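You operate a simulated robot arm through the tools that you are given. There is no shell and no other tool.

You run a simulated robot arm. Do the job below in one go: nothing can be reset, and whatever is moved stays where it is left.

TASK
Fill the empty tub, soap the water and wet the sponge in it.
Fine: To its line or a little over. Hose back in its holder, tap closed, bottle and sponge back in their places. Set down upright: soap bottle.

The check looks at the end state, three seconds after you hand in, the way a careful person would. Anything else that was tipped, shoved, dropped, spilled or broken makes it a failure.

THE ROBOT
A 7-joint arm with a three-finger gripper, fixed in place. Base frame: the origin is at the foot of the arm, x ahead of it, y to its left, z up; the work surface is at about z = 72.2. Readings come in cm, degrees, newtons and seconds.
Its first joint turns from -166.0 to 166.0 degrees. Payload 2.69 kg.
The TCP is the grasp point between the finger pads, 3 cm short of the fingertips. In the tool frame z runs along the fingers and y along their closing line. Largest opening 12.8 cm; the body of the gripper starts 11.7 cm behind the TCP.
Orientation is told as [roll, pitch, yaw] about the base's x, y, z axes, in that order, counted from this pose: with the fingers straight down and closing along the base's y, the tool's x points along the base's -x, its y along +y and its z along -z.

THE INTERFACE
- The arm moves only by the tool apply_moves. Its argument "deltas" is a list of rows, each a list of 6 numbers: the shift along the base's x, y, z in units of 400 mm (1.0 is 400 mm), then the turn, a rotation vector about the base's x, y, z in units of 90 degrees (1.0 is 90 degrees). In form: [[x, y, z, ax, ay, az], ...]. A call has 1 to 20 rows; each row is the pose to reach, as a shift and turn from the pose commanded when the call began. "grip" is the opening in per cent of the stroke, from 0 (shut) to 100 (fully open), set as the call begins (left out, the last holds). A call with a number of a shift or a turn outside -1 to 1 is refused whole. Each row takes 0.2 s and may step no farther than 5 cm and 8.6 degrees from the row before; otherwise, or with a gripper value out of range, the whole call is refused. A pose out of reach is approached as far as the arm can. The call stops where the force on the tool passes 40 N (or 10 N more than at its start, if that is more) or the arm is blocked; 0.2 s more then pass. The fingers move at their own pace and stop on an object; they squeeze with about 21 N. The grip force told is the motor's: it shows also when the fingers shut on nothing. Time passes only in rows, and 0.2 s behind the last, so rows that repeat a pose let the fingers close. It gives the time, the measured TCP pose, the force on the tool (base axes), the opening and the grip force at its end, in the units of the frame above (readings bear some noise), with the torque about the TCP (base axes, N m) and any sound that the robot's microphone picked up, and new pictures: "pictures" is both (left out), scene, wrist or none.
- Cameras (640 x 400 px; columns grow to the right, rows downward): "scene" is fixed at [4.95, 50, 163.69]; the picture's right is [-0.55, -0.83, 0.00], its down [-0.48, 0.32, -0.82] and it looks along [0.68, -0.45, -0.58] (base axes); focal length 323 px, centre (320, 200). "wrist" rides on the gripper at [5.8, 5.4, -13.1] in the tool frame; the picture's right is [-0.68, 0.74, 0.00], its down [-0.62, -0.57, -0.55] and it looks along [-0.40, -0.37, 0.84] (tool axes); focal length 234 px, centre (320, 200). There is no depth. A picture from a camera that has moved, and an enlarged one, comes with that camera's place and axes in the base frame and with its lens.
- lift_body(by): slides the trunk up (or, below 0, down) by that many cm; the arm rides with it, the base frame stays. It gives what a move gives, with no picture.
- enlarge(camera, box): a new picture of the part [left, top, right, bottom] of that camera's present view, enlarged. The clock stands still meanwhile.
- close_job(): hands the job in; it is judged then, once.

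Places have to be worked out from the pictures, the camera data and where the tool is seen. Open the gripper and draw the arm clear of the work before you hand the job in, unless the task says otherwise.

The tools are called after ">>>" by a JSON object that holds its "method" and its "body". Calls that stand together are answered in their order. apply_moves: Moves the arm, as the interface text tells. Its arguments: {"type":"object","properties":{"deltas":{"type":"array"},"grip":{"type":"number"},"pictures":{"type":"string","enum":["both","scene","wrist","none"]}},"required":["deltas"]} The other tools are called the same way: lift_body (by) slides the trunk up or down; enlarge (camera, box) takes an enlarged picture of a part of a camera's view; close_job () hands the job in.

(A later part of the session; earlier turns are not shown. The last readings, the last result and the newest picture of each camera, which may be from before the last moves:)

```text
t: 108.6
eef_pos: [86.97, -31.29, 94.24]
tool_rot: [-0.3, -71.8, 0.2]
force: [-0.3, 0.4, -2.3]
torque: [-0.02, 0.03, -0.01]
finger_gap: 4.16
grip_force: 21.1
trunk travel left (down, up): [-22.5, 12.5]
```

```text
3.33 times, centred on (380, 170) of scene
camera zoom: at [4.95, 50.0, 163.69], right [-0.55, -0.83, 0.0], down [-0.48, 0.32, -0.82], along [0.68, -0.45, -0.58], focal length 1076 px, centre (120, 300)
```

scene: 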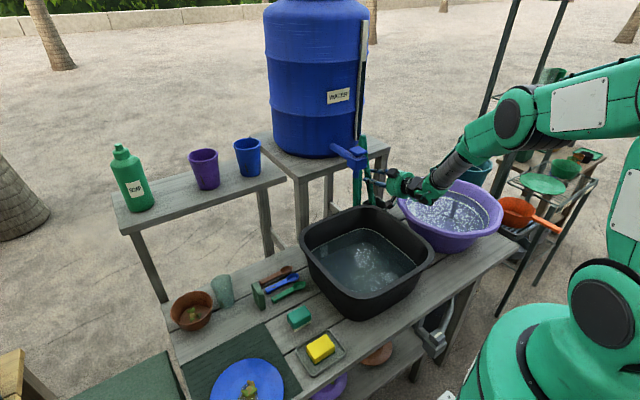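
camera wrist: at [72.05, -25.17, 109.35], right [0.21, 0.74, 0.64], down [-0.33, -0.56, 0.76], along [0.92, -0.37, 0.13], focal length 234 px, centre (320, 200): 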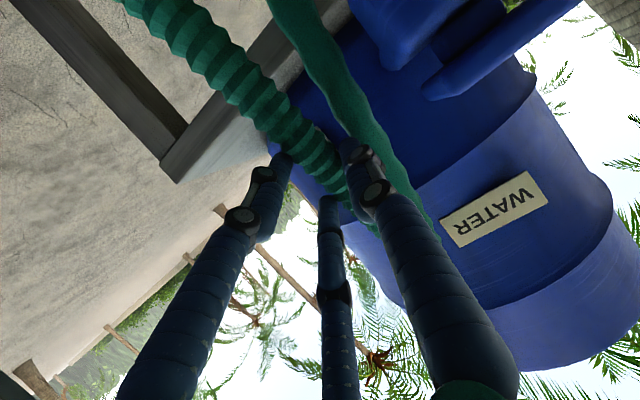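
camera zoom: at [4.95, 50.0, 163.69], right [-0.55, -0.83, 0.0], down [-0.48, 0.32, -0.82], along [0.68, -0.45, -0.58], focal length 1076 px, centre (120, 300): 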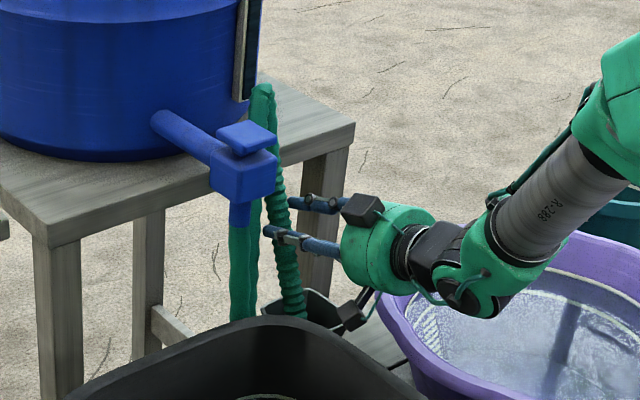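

Forces are nil: the nozzle hangs free inside the cup with its outlet about 4 cm above the bottom. I open the jaws to let it settle.

>>> {"method": "apply_moves", "body": {"deltas": [[0, 0, 0, 0, 0, 0], [0, 0, 0, 0, 0, 0], [0, 0, 0, 0, 0, 0], [0, 0, 0, 0, 0, 0]], "grip": 60, "pictures": "both"}}

>>> {"method": "enlarge", "body": {"camera": "scene", "box": [330, 110, 430, 230]}}

```text
t: 109.6
eef_pos: [86.99, -31.1, 94.35]
tool_rot: [-0.2, -71.8, 0.4]
force: [0.9, 0.0, -0.3]
torque: [-0.02, -0.02, 0.0]
finger_gap: 7.67
grip_force: 0.0
trunk travel left (down, up): [-22.5, 12.5]
camera wrist: at [72.76, -25.83, 92.72], right [0.21, 0.74, 0.64], down [-0.33, -0.56, 0.76], along [0.92, -0.37, 0.13], focal length 234 px, centre (320, 200)
```

scene: 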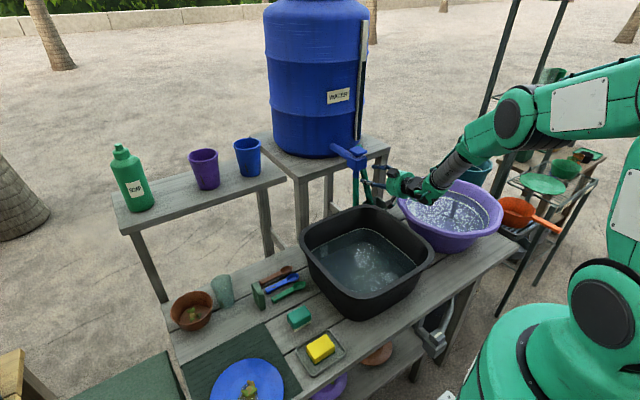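
wrist: 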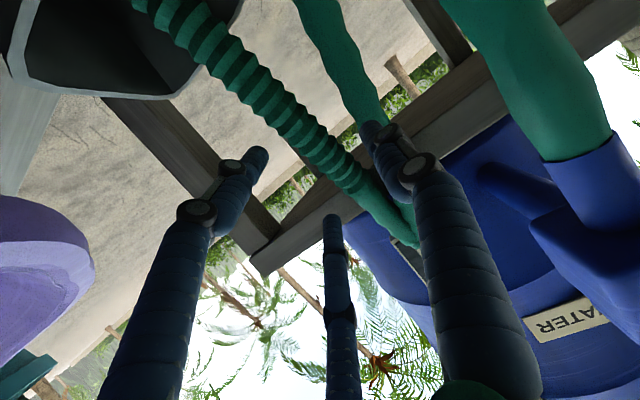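

```text
3.33 times, centred on (380, 170) of scene
camera zoom: at [4.95, 50.0, 163.69], right [-0.55, -0.83, 0.0], down [-0.48, 0.32, -0.82], along [0.68, -0.45, -0.58], focal length 1076 px, centre (120, 300)
```

zoom: 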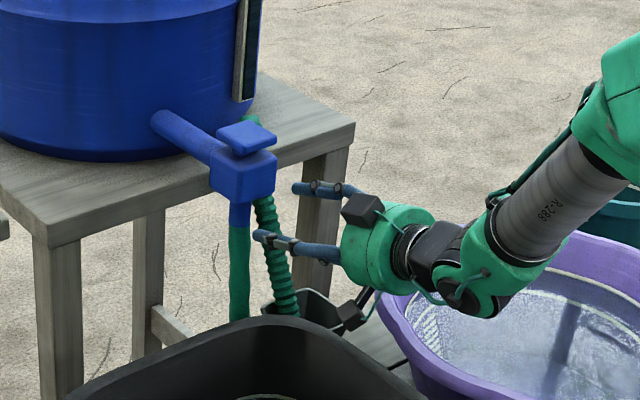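

The nozzle has dropped into the cup and leans slightly toward the tap. I back the hand out along its own axis.

>>> {"method": "apply_moves", "body": {"deltas": [[-0.06, -0.01, 0.02, 0, 0, 0], [-0.13, -0.01, 0.042, 0, 0, 0], [-0.22, -0.01, 0.071, 0, 0, 0], [-0.31, -0.01, 0.12, 0, 0, 0], [-0.37, -0.01, 0.2, 0, 0, 0]], "pictures": "both"}}

>>> {"method": "enlarge", "body": {"camera": "scene", "box": [330, 110, 430, 230]}}

>>> {"method": "enlarge", "body": {"camera": "wrist", "box": [130, 0, 500, 230]}}

```text
t: 110.8
eef_pos: [72.23, -31.55, 102.65]
tool_rot: [-0.2, -71.9, 0.3]
force: [0.1, -0.5, -0.2]
torque: [-0.01, -0.02, 0.0]
finger_gap: 7.71
grip_force: 0.1
trunk travel left (down, up): [-22.5, 12.5]
camera wrist: at [57.91, -26.26, 100.96], right [0.21, 0.74, 0.64], down [-0.33, -0.56, 0.76], along [0.92, -0.37, 0.12], focal length 234 px, centre (320, 200)
```

scene: 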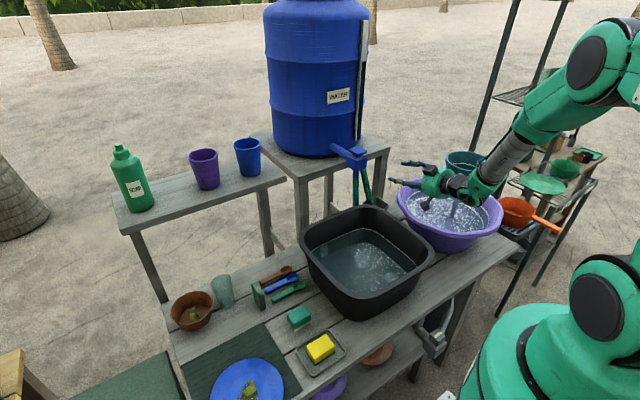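
wrist: 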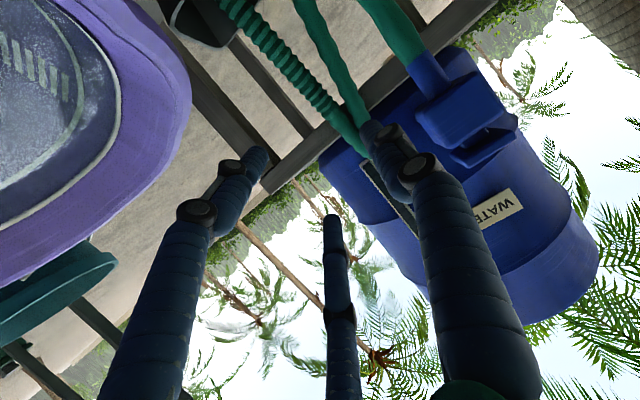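

```text
3.33 times, centred on (380, 170) of scene
camera zoom: at [4.95, 50.0, 163.69], right [-0.55, -0.83, 0.0], down [-0.48, 0.32, -0.82], along [0.68, -0.45, -0.58], focal length 1076 px, centre (120, 300)
```

zoom: 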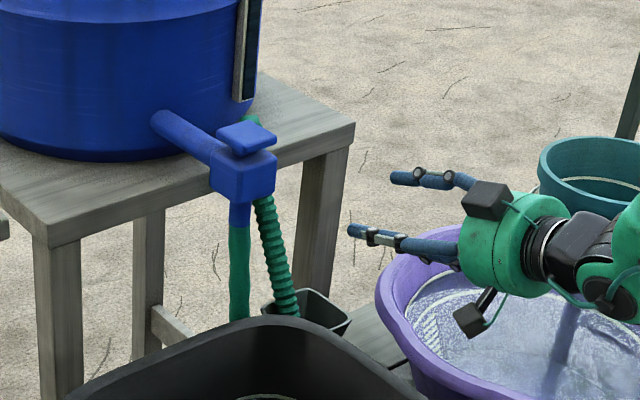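

```text
1.73 times, centred on (315, 115) of wrist
camera zoom: at [57.91, -26.26, 100.96], right [0.21, 0.74, 0.64], down [-0.33, -0.56, 0.76], along [0.92, -0.37, 0.12], focal length 405 px, centre (329, 347)
```

zoom: 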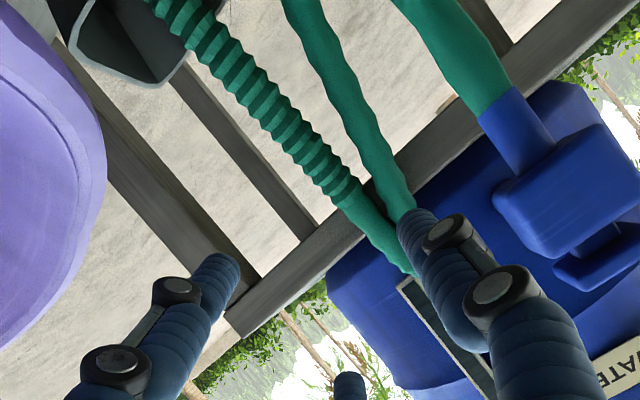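

>>> {"method": "enlarge", "body": {"camera": "scene", "box": [345, 140, 405, 220]}}

>>> {"method": "enlarge", "body": {"camera": "scene", "box": [300, 210, 440, 320]}}

```text
5.00 times, centred on (375, 180) of scene
camera zoom: at [4.95, 50.0, 163.69], right [-0.55, -0.83, 0.0], down [-0.48, 0.32, -0.82], along [0.68, -0.45, -0.58], focal length 1614 px, centre (45, 300)
```

zoom: 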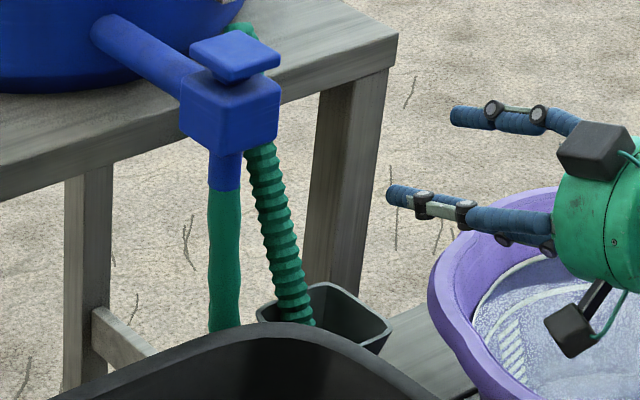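

```text
3.64 times, centred on (370, 265) of scene
camera zoom: at [4.95, 50.0, 163.69], right [-0.55, -0.83, 0.0], down [-0.48, 0.32, -0.82], along [0.68, -0.45, -0.58], focal length 1174 px, centre (138, -36)
```

zoom: 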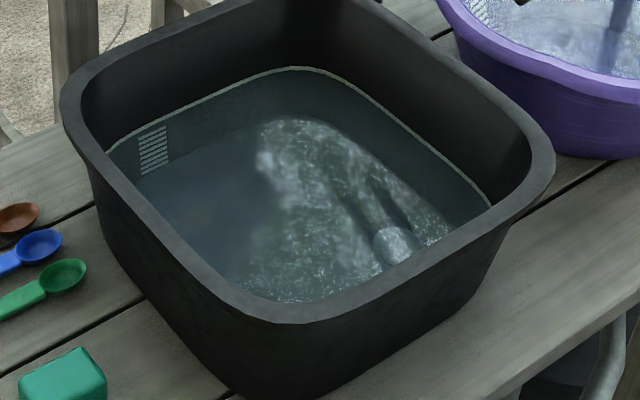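

The nozzle is back in the holder, the tap is up (closed), and the water stands at the line. Next the soap: I zoom on the bottle while drawing the hand back over the tub and up.

>>> {"method": "apply_moves", "body": {"deltas": [[-0.1, 0.05, 0.1, 0, 0, 0], [-0.2, 0.12, 0.2, 0, 0, 0], [-0.28, 0.2, 0.28, 0, 0, 0], [-0.34, 0.29, 0.34, 0, 0, 0], [-0.38, 0.39, 0.4, 0, 0, 0], [-0.4, 0.49, 0.46, 0, 0, 0], [-0.4, 0.6, 0.5, 0, 0, 0], [-0.4, 0.72, 0.52, 0, 0, 0]], "pictures": "both"}}

>>> {"method": "enlarge", "body": {"camera": "scene", "box": [95, 130, 175, 230]}}

```text
refused: row 1 steps farther than a row can; nothing moved
```

```text
4.00 times, centred on (135, 180) of scene
camera zoom: at [4.95, 50.0, 163.69], right [-0.55, -0.83, 0.0], down [-0.48, 0.32, -0.82], along [0.68, -0.45, -0.58], focal length 1291 px, centre (1060, 280)
```

zoom: 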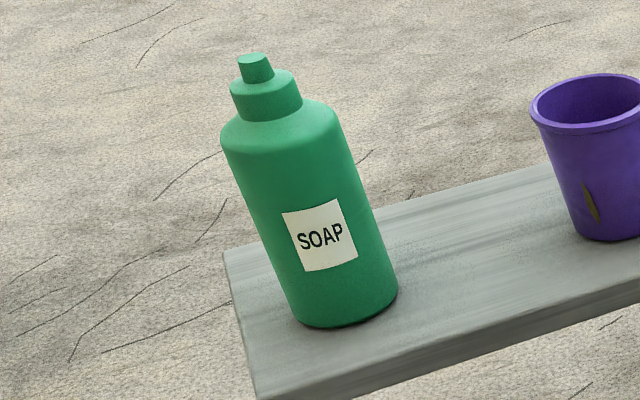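

That call had too long a first step; I resend it with shorter steps.

>>> {"method": "apply_moves", "body": {"deltas": [[-0.07, 0.03, 0.07, 0, 0, 0], [-0.14, 0.07, 0.14, 0, 0, 0], [-0.2, 0.12, 0.21, 0, 0, 0], [-0.26, 0.18, 0.28, 0, 0, 0], [-0.32, 0.25, 0.35, 0, 0, 0], [-0.36, 0.33, 0.42, 0, 0, 0], [-0.39, 0.42, 0.48, 0, 0, 0], [-0.4, 0.52, 0.53, 0, 0, 0], [-0.4, 0.62, 0.56, 0, 0, 0], [-0.4, 0.72, 0.58, 0, 0, 0]], "pictures": "both"}}

```text
t: 113.0
eef_pos: [56.28, -2.79, 125.34]
tool_rot: [-0.2, -71.9, 0.2]
force: [-0.4, 0.7, -0.9]
torque: [-0.02, -0.01, 0.01]
finger_gap: 7.7
grip_force: 0.0
trunk travel left (down, up): [-22.5, 12.5]
camera wrist: at [41.97, 2.55, 123.82], right [0.21, 0.74, 0.64], down [-0.33, -0.56, 0.76], along [0.92, -0.37, 0.13], focal length 234 px, centre (320, 200)
```

scene: 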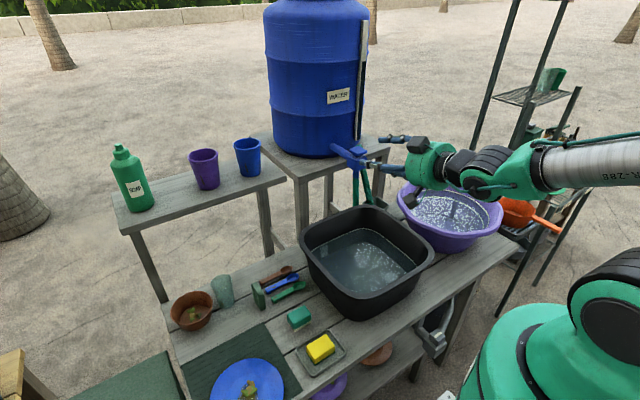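
wrist: 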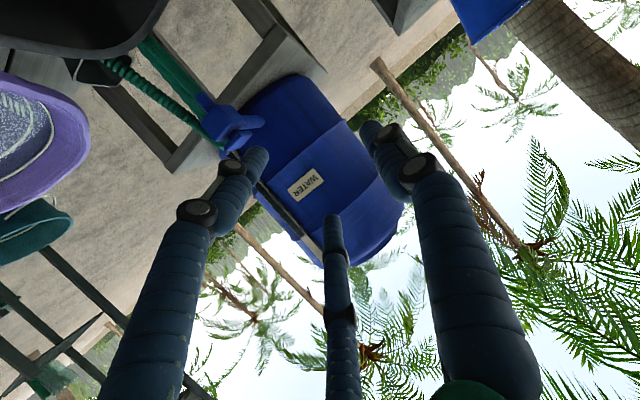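

No limits met. I now sweep left and yaw the hand toward the soap bottle's bearing (about 32°).

>>> {"method": "apply_moves", "body": {"deltas": [[0.01, 0.1, 0.02, 0, 0, 0.04], [0.02, 0.2, 0.04, 0, 0, 0.09], [0.03, 0.3, 0.06, 0, 0, 0.14], [0.05, 0.4, 0.07, 0, 0, 0.19], [0.07, 0.5, 0.07, 0, 0, 0.24], [0.09, 0.6, 0.07, 0, 0, 0.29], [0.11, 0.7, 0.07, 0, 0, 0.33], [0.13, 0.8, 0.07, 0, 0, 0.352]], "grip": 85, "pictures": "both"}}

```text
t: 114.8
eef_pos: [61.27, 29.13, 128.55]
tool_rot: [-0.4, -71.9, 32.1]
force: [-0.8, -0.4, 1.0]
torque: [0.01, -0.03, -0.02]
finger_gap: 10.86
grip_force: 0.0
trunk travel left (down, up): [-22.5, 12.5]
camera wrist: at [46.38, 26.13, 126.93], right [-0.21, 0.74, 0.64], down [0.02, -0.65, 0.76], along [0.98, 0.17, 0.13], focal length 234 px, centre (320, 200)
```

scene: 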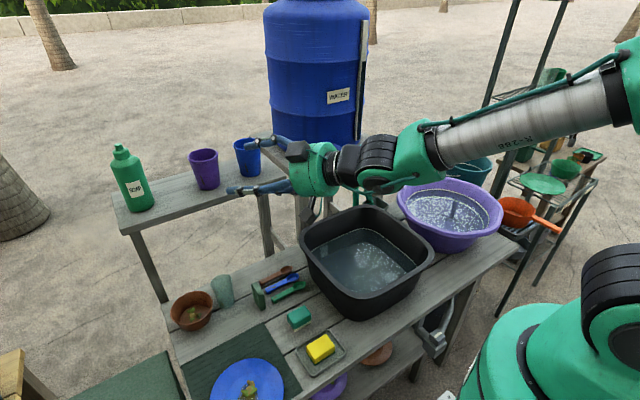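
wrist: 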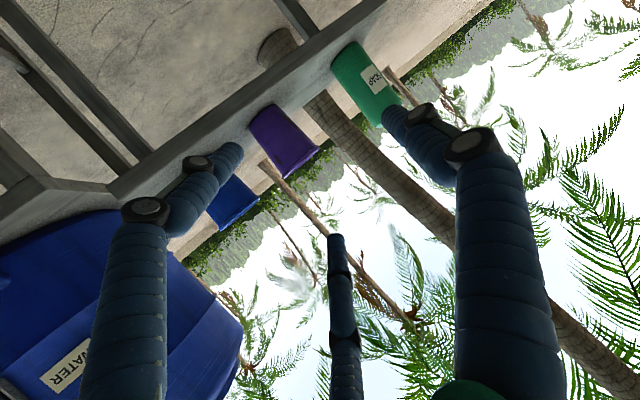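

The bottle is visible in the wrist view. I zoom in to triangulate it.

>>> {"method": "enlarge", "body": {"camera": "wrist", "box": [300, 20, 440, 150]}}

```text
3.08 times, centred on (370, 85) of wrist
camera zoom: at [46.38, 26.13, 126.93], right [-0.21, 0.74, 0.64], down [0.02, -0.65, 0.76], along [0.98, 0.17, 0.13], focal length 720 px, centre (166, 554)
```

zoom: 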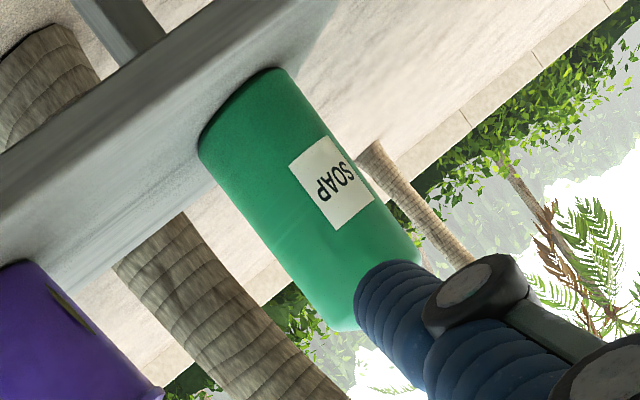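

Triangulation puts the bottle axis at (82.9,51.3), bench top z≈116.5, diameter 6.6, body up to z≈128. I level the hand to nearly horizontal and go to a point 13 cm short of the bottle, fingers open.

>>> {"method": "apply_moves", "body": {"deltas": [[0.05, 0.06, -0.02, 0.031, -0.05, 0], [0.1, 0.12, -0.045, 0.063, -0.1, 0], [0.16, 0.19, -0.07, 0.0942, -0.1508, 0], [0.22, 0.265, -0.1, 0.0942, -0.1508, 0], [0.2875, 0.3475, -0.125, 0.0942, -0.1508, 0]], "grip": 86, "pictures": "both"}}

>>> {"method": "enlarge", "body": {"camera": "scene", "box": [90, 110, 290, 250]}}

```text
t: 116.0
eef_pos: [75.22, 38.65, 122.56]
tool_rot: [-53.7, -85.7, 89.3]
force: [1.2, 0.6, -1.7]
torque: [0.07, -0.13, -0.04]
finger_gap: 10.96
grip_force: 0.1
out of reach, approached as far as the arm can: row 2, 3, 4, 5
trunk travel left (down, up): [-22.5, 12.5]
camera wrist: at [61.51, 34.88, 116.94], right [-0.43, 0.65, 0.63], down [-0.12, -0.73, 0.67], along [0.9, 0.22, 0.39], focal length 234 px, centre (320, 200)
```

scene: 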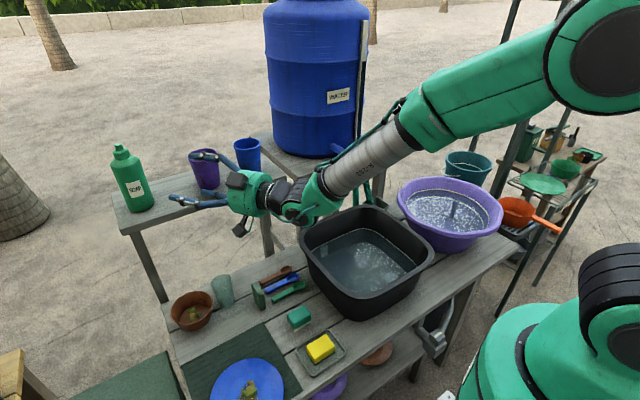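
wrist: 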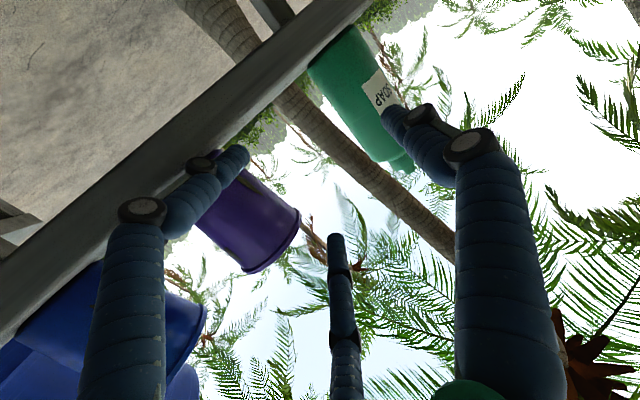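

```text
2.86 times, centred on (190, 180) of scene
camera zoom: at [4.95, 50.0, 163.69], right [-0.55, -0.83, 0.0], down [-0.48, 0.32, -0.82], along [0.68, -0.45, -0.58], focal length 922 px, centre (691, 257)
```

zoom: 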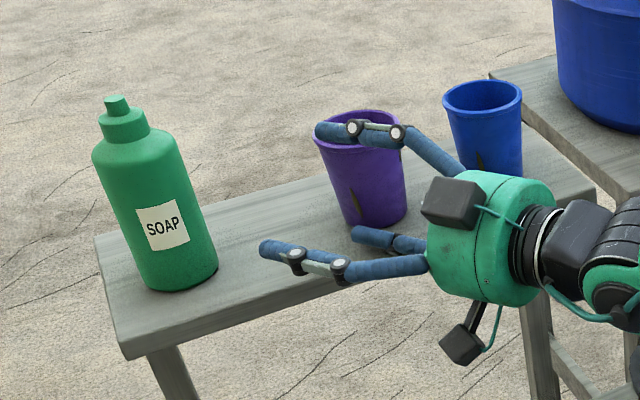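

A joint limit deflected the hand toward the purple cup, though it has not touched it. I back straight out at once.

>>> {"method": "apply_moves", "body": {"deltas": [[-0.06, -0.02, 0.01, 0, 0, 0], [-0.14, -0.06, 0.03, 0, 0, 0], [-0.22, -0.12, 0.06, 0, 0, 0], [-0.3, -0.18, 0.1, 0, 0, 0]], "pictures": "both"}}

>>> {"method": "enlarge", "body": {"camera": "scene", "box": [90, 110, 290, 250]}}

```text
t: 117.0
eef_pos: [63.05, 31.09, 127.28]
tool_rot: [-56.7, -85.7, 92.3]
force: [0.0, -0.7, -0.5]
torque: [0.02, 0.0, 0.01]
finger_gap: 11.01
grip_force: 0.2
trunk travel left (down, up): [-22.5, 12.5]
camera wrist: at [49.33, 27.5, 121.55], right [-0.43, 0.65, 0.63], down [-0.12, -0.73, 0.67], along [0.89, 0.21, 0.39], focal length 234 px, centre (320, 200)
```

scene: 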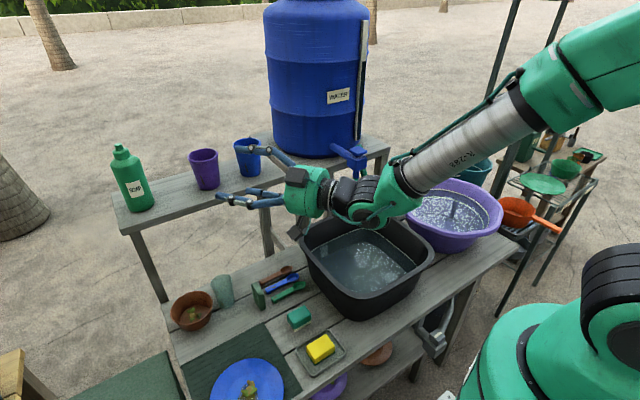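
wrist: 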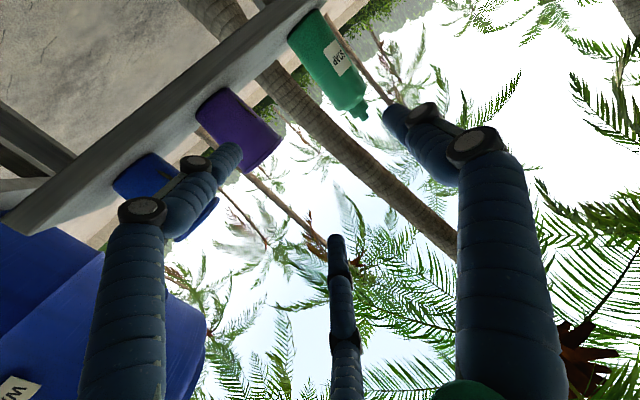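

```text
2.86 times, centred on (190, 180) of scene
camera zoom: at [4.95, 50.0, 163.69], right [-0.55, -0.83, 0.0], down [-0.48, 0.32, -0.82], along [0.68, -0.45, -0.58], focal length 922 px, centre (691, 257)
```

zoom: 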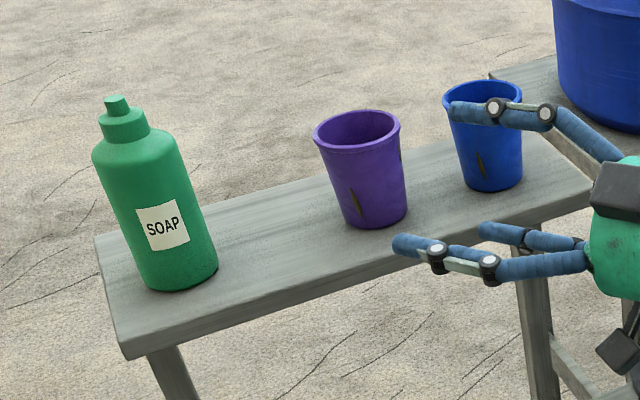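

Cups and bottle are untouched. The wrist bend limit is the likely cause (forearm sloping down too steeply for a horizontal hand), so I return to the earlier tilt, then will lower the trunk to flatten the forearm.

>>> {"method": "apply_moves", "body": {"deltas": [[-0.03, -0.03, 0.05, -0.03, 0.047, -0.01], [-0.07, -0.06, 0.11, -0.06, 0.094, -0.02], [-0.11, -0.09, 0.18, -0.09, 0.14, -0.035], [-0.15, -0.11, 0.27, -0.09, 0.14, -0.035], [-0.18, -0.12, 0.36, -0.09, 0.14, -0.035]], "pictures": "none"}}

```text
t: 118.2
eef_pos: [55.73, 26.34, 141.69]
tool_rot: [-10.1, -72.6, 43.1]
force: [0.5, 0.7, -0.6]
torque: [-0.02, -0.02, 0.0]
finger_gap: 11.02
grip_force: 0.1
trunk travel left (down, up): [-22.5, 12.5]
```

Now I lower the trunk by 20 cm; the hand is clear of everything at (56,26).

>>> {"method": "lift_body", "body": {"by": -20}}

```text
t: 120.4
eef_pos: [55.8, 26.34, 121.56]
tool_rot: [-10.1, -72.5, 43.1]
force: [-0.2, 1.1, -0.1]
torque: [-0.04, -0.01, -0.01]
finger_gap: 11.02
grip_force: 0.0
trunk travel left (down, up): [-2.5, 32.5]
```

With the trunk lower, I level the hand to nearly horizontal here first, in free space, to see whether it can be reached.

>>> {"method": "apply_moves", "body": {"deltas": [[0, 0, 0.03, 0.03, -0.031, 0], [0, 0, 0.06, 0.06, -0.061, 0], [0, 0, 0.09, 0.09, -0.092, 0], [0, 0, 0.11, 0.118, -0.1225, 0], [0, 0, 0.11, 0.118, -0.1225, 0]], "pictures": "both"}}

```text
t: 121.6
eef_pos: [55.7, 26.54, 126.13]
tool_rot: [-3.9, -87.8, 36.8]
force: [-0.5, -1.0, 0.4]
torque: [-0.01, 0.01, 0.0]
finger_gap: 11.02
grip_force: 0.0
trunk travel left (down, up): [-2.5, 32.5]
camera wrist: at [41.62, 23.65, 120.61], right [-0.38, 0.63, 0.67], down [-0.13, -0.76, 0.64], along [0.92, 0.15, 0.37], focal length 234 px, centre (320, 200)
```

scene: 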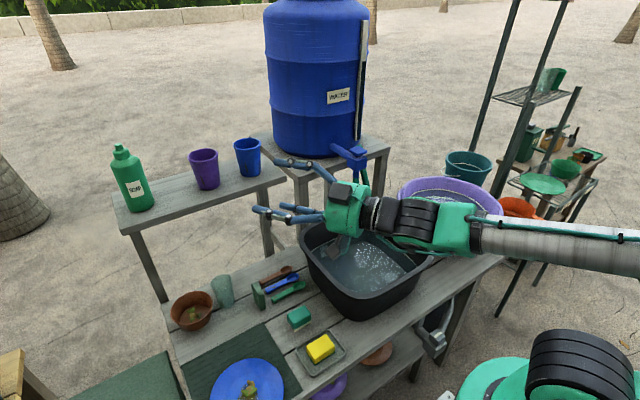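
wrist: 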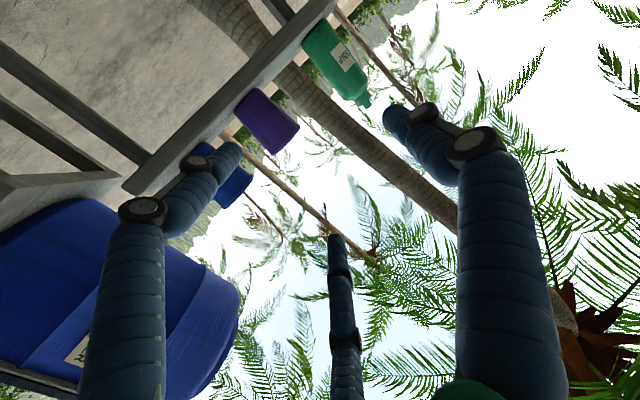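

It is reachable now. I move to the pre-approach point about 12 cm short of the bottle.

>>> {"method": "apply_moves", "body": {"deltas": [[0.06, 0.07, -0.01, 0, 0, 0], [0.13, 0.14, -0.02, 0, 0, 0], [0.2, 0.21, -0.03, 0, 0, 0], [0.28, 0.28, -0.045, 0, 0, 0], [0.36, 0.35, -0.06, 0, 0, 0], [0.45, 0.42, -0.07, 0, 0, 0]], "pictures": "both"}}

>>> {"method": "enlarge", "body": {"camera": "scene", "box": [90, 110, 290, 250]}}

>>> {"method": "enlarge", "body": {"camera": "wrist", "box": [260, 0, 480, 180]}}

```text
t: 123.0
eef_pos: [74.66, 41.78, 123.0]
tool_rot: [-2.8, -87.5, 36.9]
force: [-0.7, -0.2, 0.6]
torque: [-0.04, 0.06, -0.03]
finger_gap: 10.97
grip_force: 0.0
out of reach, approached as far as the arm can: row 4, 5, 6
trunk travel left (down, up): [-2.5, 32.5]
camera wrist: at [60.75, 38.65, 117.75], right [-0.39, 0.63, 0.67], down [-0.11, -0.76, 0.64], along [0.91, 0.17, 0.37], focal length 234 px, centre (320, 200)
```

scene: 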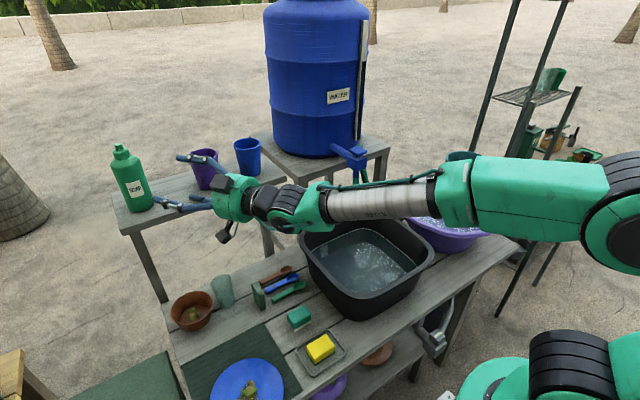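
wrist: 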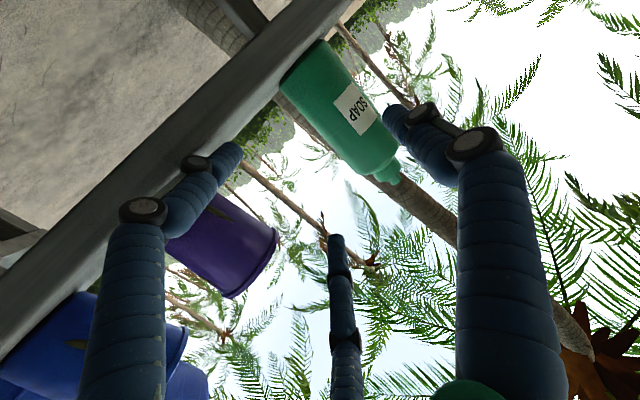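

```text
2.86 times, centred on (190, 180) of scene
camera zoom: at [4.95, 50.0, 163.69], right [-0.55, -0.83, 0.0], down [-0.48, 0.32, -0.82], along [0.68, -0.45, -0.58], focal length 922 px, centre (691, 257)
```

zoom: 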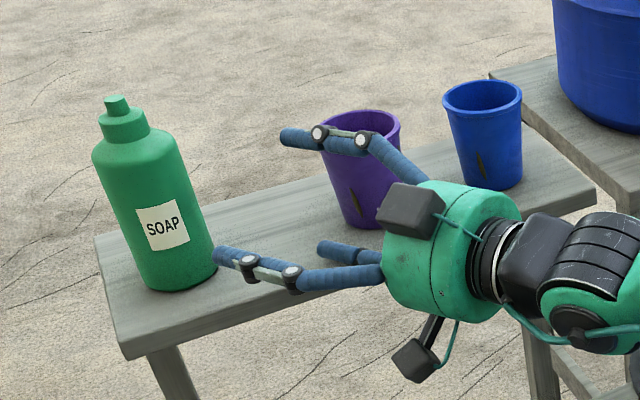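

```text
2.22 times, centred on (370, 90) of wrist
camera zoom: at [60.75, 38.65, 117.75], right [-0.39, 0.63, 0.67], down [-0.11, -0.76, 0.64], along [0.91, 0.17, 0.37], focal length 520 px, centre (209, 444)
```

zoom: 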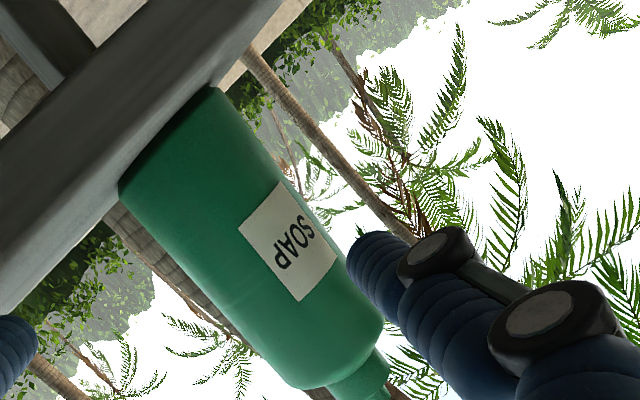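

Again a wrist limit (the hand nearly in line with the forearm) holds it 1.5 cm off. I back out and will approach from above at a 30° downward slope instead, which keeps the wrist bent.

>>> {"method": "apply_moves", "body": {"deltas": [[-0.07, -0.04, 0.02, 0, 0, 0], [-0.15, -0.09, 0.05, 0, 0, 0], [-0.23, -0.14, 0.09, 0, 0, 0], [-0.3, -0.19, 0.14, 0, 0, 0], [-0.37, -0.24, 0.2, 0, 0, 0]], "pictures": "none"}}

>>> {"method": "apply_moves", "body": {"deltas": [[0, 0, 0, -0.043, 0.07, 0], [0, 0, 0.01, -0.087, 0.14, 0], [0, 0, 0.02, -0.13, 0.21, 0], [0, 0, 0.03, -0.165, 0.265, 0], [0, 0, 0.03, -0.165, 0.265, 0]], "pictures": "both"}}

```text
t: 124.2
eef_pos: [59.79, 32.03, 131.14]
tool_rot: [-4.2, -87.6, 37.1]
force: [0.9, 0.4, 0.1]
torque: [0.04, -0.07, 0.04]
finger_gap: 11.05
grip_force: 0.0
out of reach, approached as far as the arm can: row 1, 2
trunk travel left (down, up): [-2.5, 32.5]
```

```text
t: 125.6
eef_pos: [54.23, 29.66, 144.24]
tool_rot: [-1.6, -72.1, 35.2]
force: [-1.8, -1.6, 0.8]
torque: [0.0, 0.02, 0.01]
finger_gap: 10.97
grip_force: 0.0
out of reach, approached as far as the arm can: row 4, 5
trunk travel left (down, up): [-2.5, 32.5]
stopped in row 5: the arm was blocked; the commanded pose is now the measured one
camera wrist: at [39.42, 26.24, 142.65], right [-0.24, 0.73, 0.64], down [0.03, -0.65, 0.76], along [0.97, 0.2, 0.13], focal length 234 px, centre (320, 200)
```

scene: 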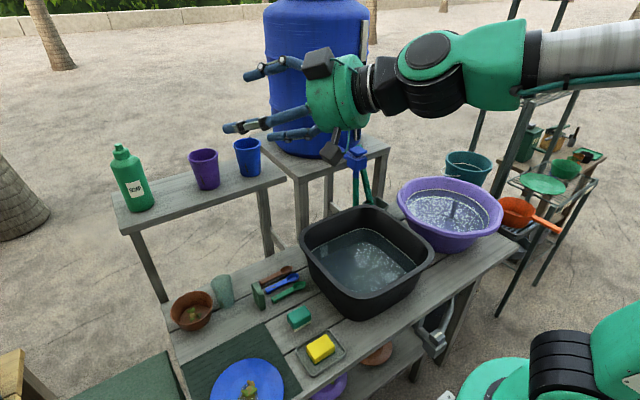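
wrist: 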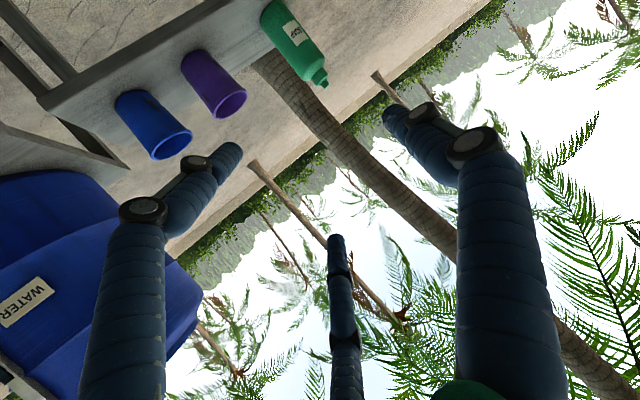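

The arm got wedged at a limit there. I first ease it down and back, then restore the trunk height and return to the earlier good posture.

>>> {"method": "apply_moves", "body": {"deltas": [[-0.02, -0.02, -0.07, 0, 0, 0], [-0.05, -0.05, -0.14, 0, 0, 0], [-0.08, -0.08, -0.2, 0, 0, 0], [-0.1, -0.12, -0.26, 0, 0, 0], [-0.12, -0.16, -0.32, 0, 0, 0]], "pictures": "scene"}}

```text
t: 126.8
eef_pos: [49.76, 23.32, 131.16]
tool_rot: [-1.5, -72.0, 35.1]
force: [0.5, -0.1, -0.6]
torque: [-0.02, 0.05, 0.05]
finger_gap: 10.98
grip_force: 0.2
trunk travel left (down, up): [-2.5, 32.5]
```

scene: 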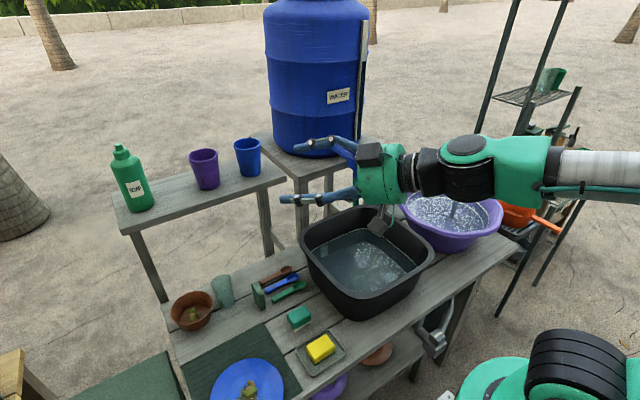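

Free again. I bend the hand back down toward vertical here to bring the wrist to a normal posture.

>>> {"method": "apply_moves", "body": {"deltas": [[0, 0, 0, -0.045, 0.068, 0], [0, 0, 0, -0.09, 0.136, 0], [0, 0, 0, -0.135, 0.204, 0], [0, 0, 0, -0.18, 0.272, 0], [0, 0, 0, -0.225, 0.34, 0], [0, 0, 0, -0.27, 0.408, 0]], "pictures": "scene"}}

```text
t: 128.2
eef_pos: [49.58, 23.29, 131.36]
tool_rot: [-0.3, -27.9, 34.0]
force: [-0.5, -1.7, 1.1]
torque: [0.01, -0.09, -0.05]
finger_gap: 10.98
grip_force: 0.0
trunk travel left (down, up): [-2.5, 32.5]
```

scene: 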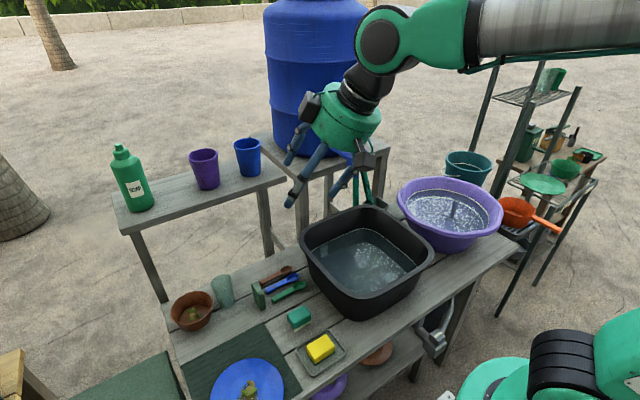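

That posture is clean. I lower the hand a little and raise the trunk back up by 18 cm.

>>> {"method": "apply_moves", "body": {"deltas": [[0, 0, -0.1, 0, 0, 0], [0, 0, -0.2, 0, 0, 0], [0, 0, -0.3, 0, 0, 0]], "pictures": "none"}}

>>> {"method": "lift_body", "body": {"by": 18}}

>>> {"method": "apply_moves", "body": {"deltas": [[0.03, 0.03, 0, 0.035, -0.052, 0], [0.06, 0.06, 0, 0.07, -0.104, 0], [0.1, 0.1, 0, 0.11, -0.163, 0], [0.15, 0.15, 0, 0.15, -0.222, 0], [0.2, 0.2, 0, 0.168, -0.249, 0]], "pictures": "both"}}

```text
t: 129.0
eef_pos: [49.58, 23.39, 119.5]
tool_rot: [-0.3, -28.0, 34.0]
force: [0.1, 0.1, -0.6]
torque: [-0.01, 0.01, 0.01]
finger_gap: 11.0
grip_force: 0.0
trunk travel left (down, up): [-2.5, 32.5]
```

```text
t: 131.0
eef_pos: [49.6, 23.48, 137.38]
tool_rot: [-0.4, -27.9, 34.1]
force: [1.2, -0.8, 0.1]
torque: [0.01, -0.01, 0.0]
finger_gap: 11.01
grip_force: 0.1
trunk travel left (down, up): [-20.5, 14.5]
```

```text
t: 132.2
eef_pos: [57.7, 31.56, 137.38]
tool_rot: [-0.4, -55.0, 34.1]
force: [0.5, -0.7, -0.6]
torque: [0.01, -0.01, 0.02]
finger_gap: 11.0
grip_force: 0.1
trunk travel left (down, up): [-20.5, 14.5]
camera wrist: at [43.0, 28.17, 140.04], right [-0.09, 0.83, 0.55], down [0.23, -0.52, 0.82], along [0.97, 0.2, -0.15], focal length 234 px, centre (320, 200)
```

scene: 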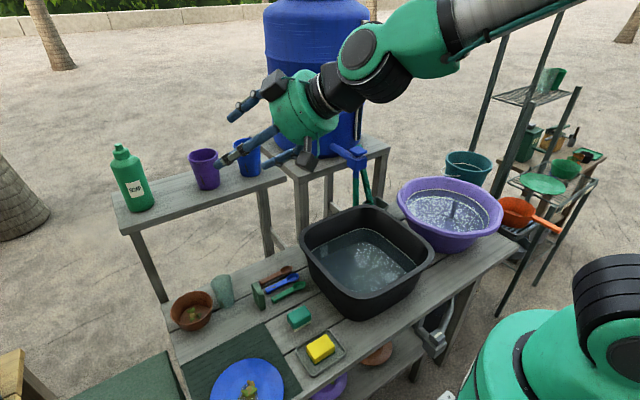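
wrist: 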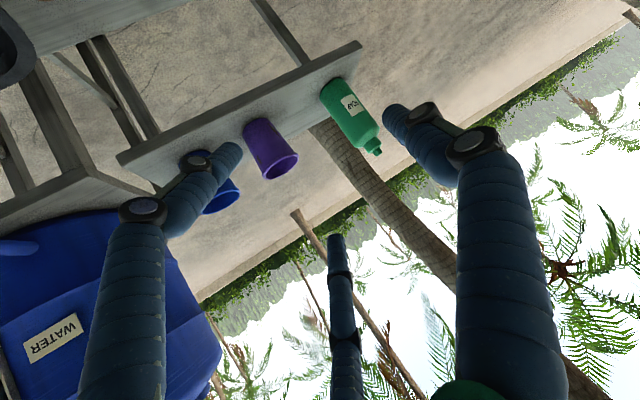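

Clean at a 35° slope. I steepen the reach slightly to 27° below horizontal and move to a pre-approach point 14 cm from the bottle, watching for limits.

>>> {"method": "apply_moves", "body": {"deltas": [[0.07, 0.05, -0.03, 0.017, -0.025, 0], [0.14, 0.1, -0.06, 0.034, -0.05, 0], [0.22, 0.155, -0.095, 0.05, -0.074, 0], [0.3, 0.21, -0.13, 0.05, -0.074, 0]], "pictures": "none"}}

```text
t: 133.2
eef_pos: [69.58, 39.81, 132.12]
tool_rot: [-0.4, -63.0, 34.2]
force: [-0.3, -1.0, 0.0]
torque: [0.02, -0.02, -0.01]
finger_gap: 11.0
grip_force: 0.1
trunk travel left (down, up): [-20.5, 14.5]
```

No limits so far. I continue to the pre-approach point and look.

>>> {"method": "apply_moves", "body": {"deltas": [[0.056, 0.042, -0.023, 0, 0, 0], [0.112, 0.085, -0.0455, 0, 0, 0]], "pictures": "both"}}

>>> {"method": "enlarge", "body": {"camera": "scene", "box": [90, 90, 290, 230]}}

>>> {"method": "enlarge", "body": {"camera": "wrist", "box": [260, 20, 460, 200]}}

```text
t: 133.8
eef_pos: [74.3, 43.13, 130.2]
tool_rot: [-0.3, -62.8, 34.2]
force: [0.0, 0.3, 0.1]
torque: [0.03, -0.03, 0.0]
finger_gap: 10.98
grip_force: 0.0
trunk travel left (down, up): [-20.5, 14.5]
camera wrist: at [59.41, 39.7, 130.84], right [-0.15, 0.78, 0.6], down [0.14, -0.58, 0.8], along [0.98, 0.21, -0.02], focal length 234 px, centre (320, 200)
```

scene: 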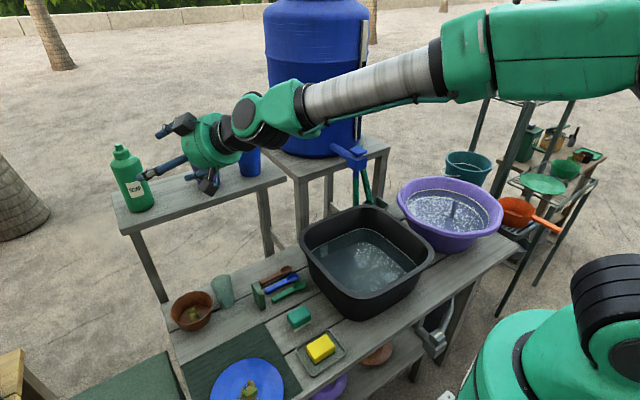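
wrist: 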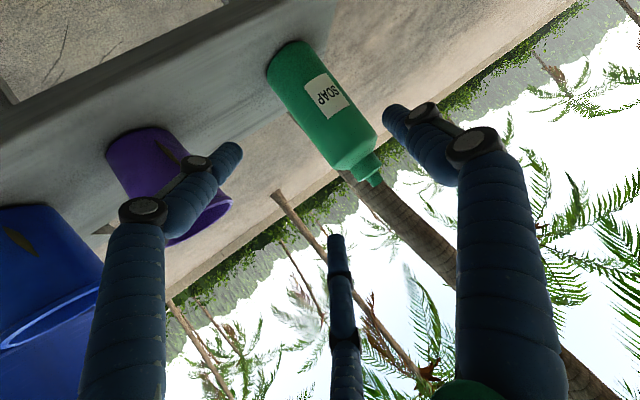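

```text
2.86 times, centred on (190, 160) of scene
camera zoom: at [4.95, 50.0, 163.69], right [-0.55, -0.83, 0.0], down [-0.48, 0.32, -0.82], along [0.68, -0.45, -0.58], focal length 922 px, centre (691, 314)
```

zoom: 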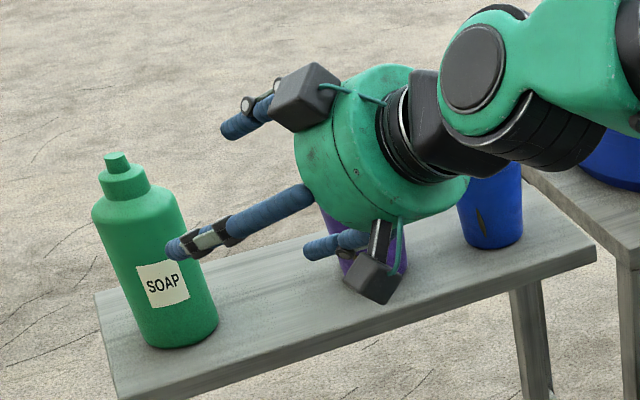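

```text
2.22 times, centred on (360, 110) of wrist
camera zoom: at [59.41, 39.7, 130.84], right [-0.15, 0.78, 0.6], down [0.14, -0.58, 0.8], along [0.98, 0.21, -0.02], focal length 520 px, centre (231, 400)
```

zoom: 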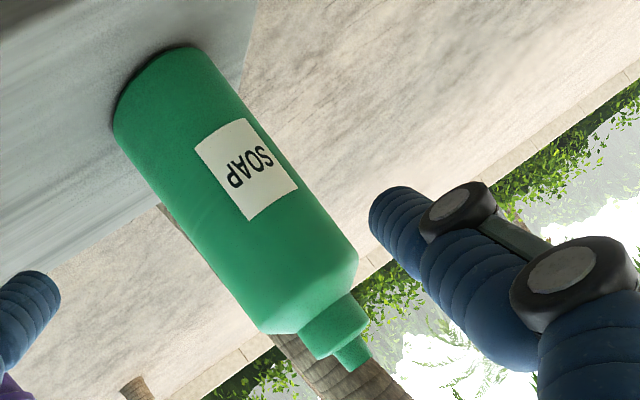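

From this close view the bottle axis is (82.9,51.1), base z≈116, body radius ≈2.95 up to z≈128.6. I advance along the hand's axis, first half-way.

>>> {"method": "apply_moves", "body": {"deltas": [[0.062, 0.044, -0.043, 0, 0, 0], [0.125, 0.088, -0.086, 0, 0, 0]], "grip": 81, "pictures": "both"}}

>>> {"method": "enlarge", "body": {"camera": "scene", "box": [90, 110, 230, 230]}}

>>> {"method": "enlarge", "body": {"camera": "wrist", "box": [230, 40, 470, 240]}}

```text
t: 134.4
eef_pos: [79.19, 46.77, 126.93]
tool_rot: [-0.2, -62.8, 34.1]
force: [0.2, 0.8, -0.5]
torque: [0.02, -0.03, 0.06]
finger_gap: 10.35
grip_force: 0.1
trunk travel left (down, up): [-20.5, 14.5]
camera wrist: at [64.32, 43.19, 127.62], right [-0.15, 0.78, 0.6], down [0.14, -0.58, 0.8], along [0.98, 0.21, -0.02], focal length 234 px, centre (320, 200)
```

scene: 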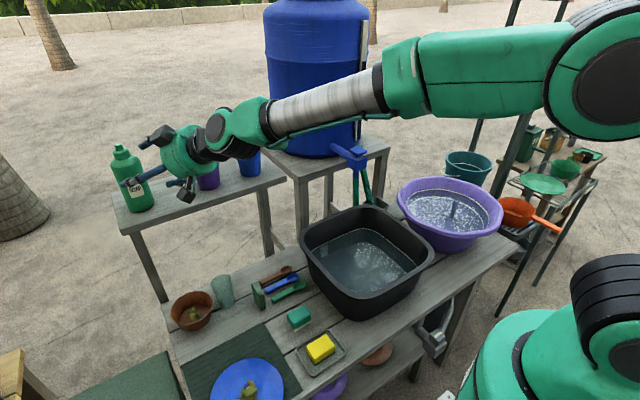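
wrist: 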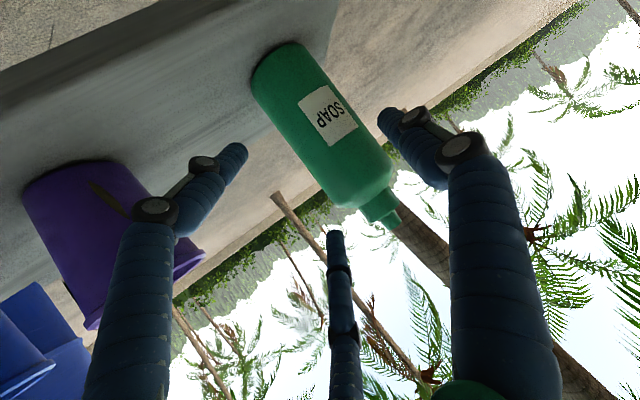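

```text
3.33 times, centred on (160, 170) of scene
camera zoom: at [4.95, 50.0, 163.69], right [-0.55, -0.83, 0.0], down [-0.48, 0.32, -0.82], along [0.68, -0.45, -0.58], focal length 1076 px, centre (853, 300)
```

zoom: 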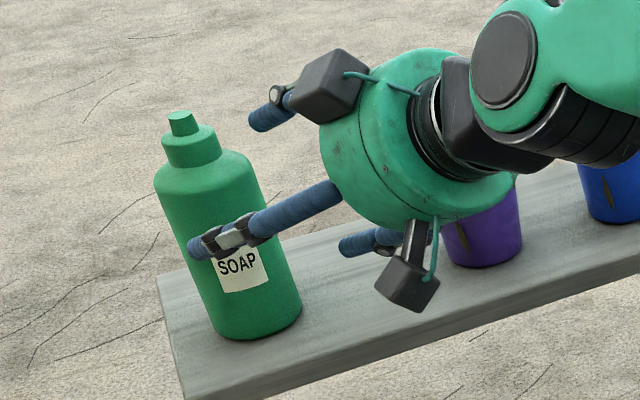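

```text
2.00 times, centred on (350, 140) of wrist
camera zoom: at [64.32, 43.19, 127.62], right [-0.15, 0.78, 0.6], down [0.14, -0.58, 0.8], along [0.98, 0.21, -0.02], focal length 468 px, centre (260, 320)
```

zoom: 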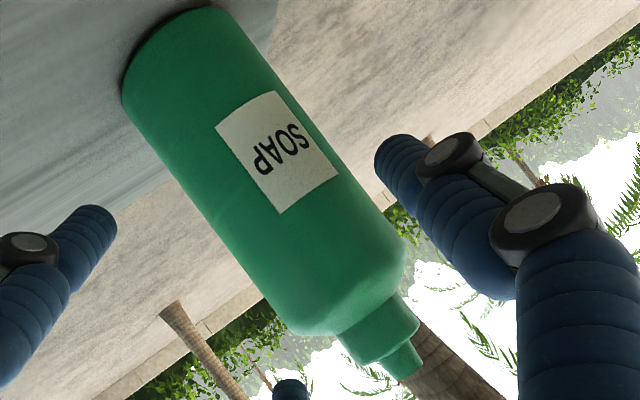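

All consistent: the bottle stands between the single left jaw and the two right ones. I advance the remaining 7 cm gently.

>>> {"method": "apply_moves", "body": {"deltas": [[0.045, 0.03, -0.032, 0, 0, 0], [0.09, 0.06, -0.064, 0, 0, 0], [0.127, 0.085, -0.091, 0, 0, 0]], "pictures": "both"}}

>>> {"method": "enlarge", "body": {"camera": "scene", "box": [90, 110, 230, 230]}}

>>> {"method": "enlarge", "body": {"camera": "wrist", "box": [200, 40, 470, 260]}}

```text
t: 135.2
eef_pos: [84.22, 49.97, 123.29]
tool_rot: [-0.3, -63.0, 34.1]
force: [0.4, 0.1, 0.6]
torque: [-0.02, 0.0, 0.0]
finger_gap: 10.36
grip_force: 0.1
trunk travel left (down, up): [-20.5, 14.5]
camera wrist: at [69.41, 46.45, 123.94], right [-0.16, 0.78, 0.6], down [0.14, -0.58, 0.8], along [0.98, 0.21, -0.02], focal length 234 px, centre (320, 200)
```

scene: 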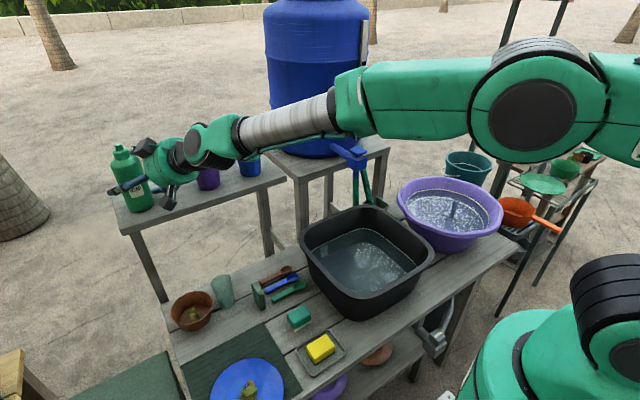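
wrist: 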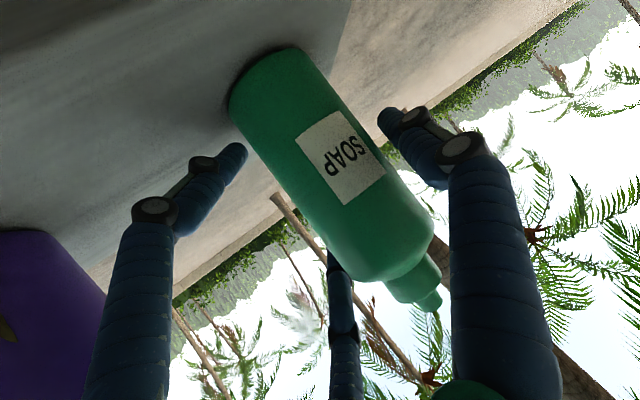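

```text
3.33 times, centred on (160, 170) of scene
camera zoom: at [4.95, 50.0, 163.69], right [-0.55, -0.83, 0.0], down [-0.48, 0.32, -0.82], along [0.68, -0.45, -0.58], focal length 1076 px, centre (853, 300)
```

zoom: 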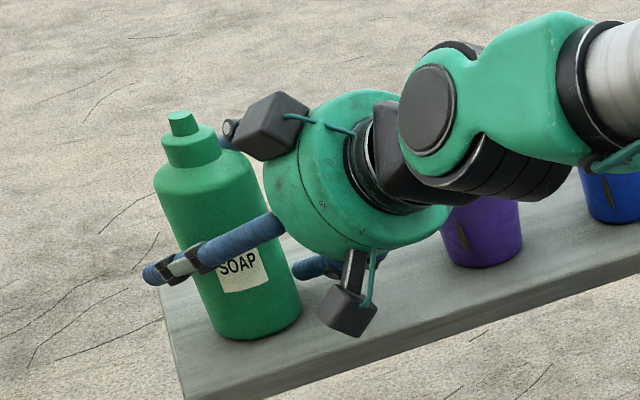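

```text
1.82 times, centred on (335, 150) of wrist
camera zoom: at [69.41, 46.45, 123.94], right [-0.16, 0.78, 0.6], down [0.14, -0.58, 0.8], along [0.98, 0.21, -0.02], focal length 426 px, centre (293, 291)
```

zoom: 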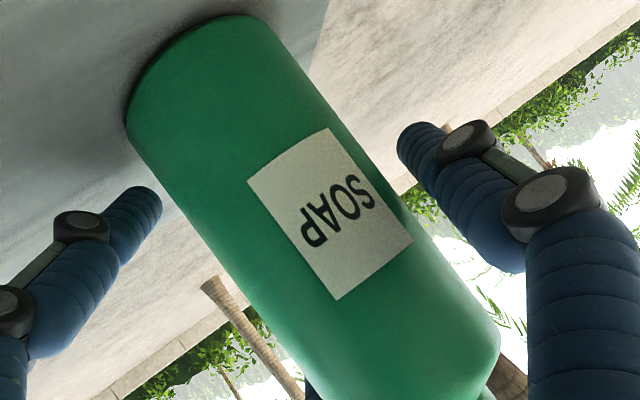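

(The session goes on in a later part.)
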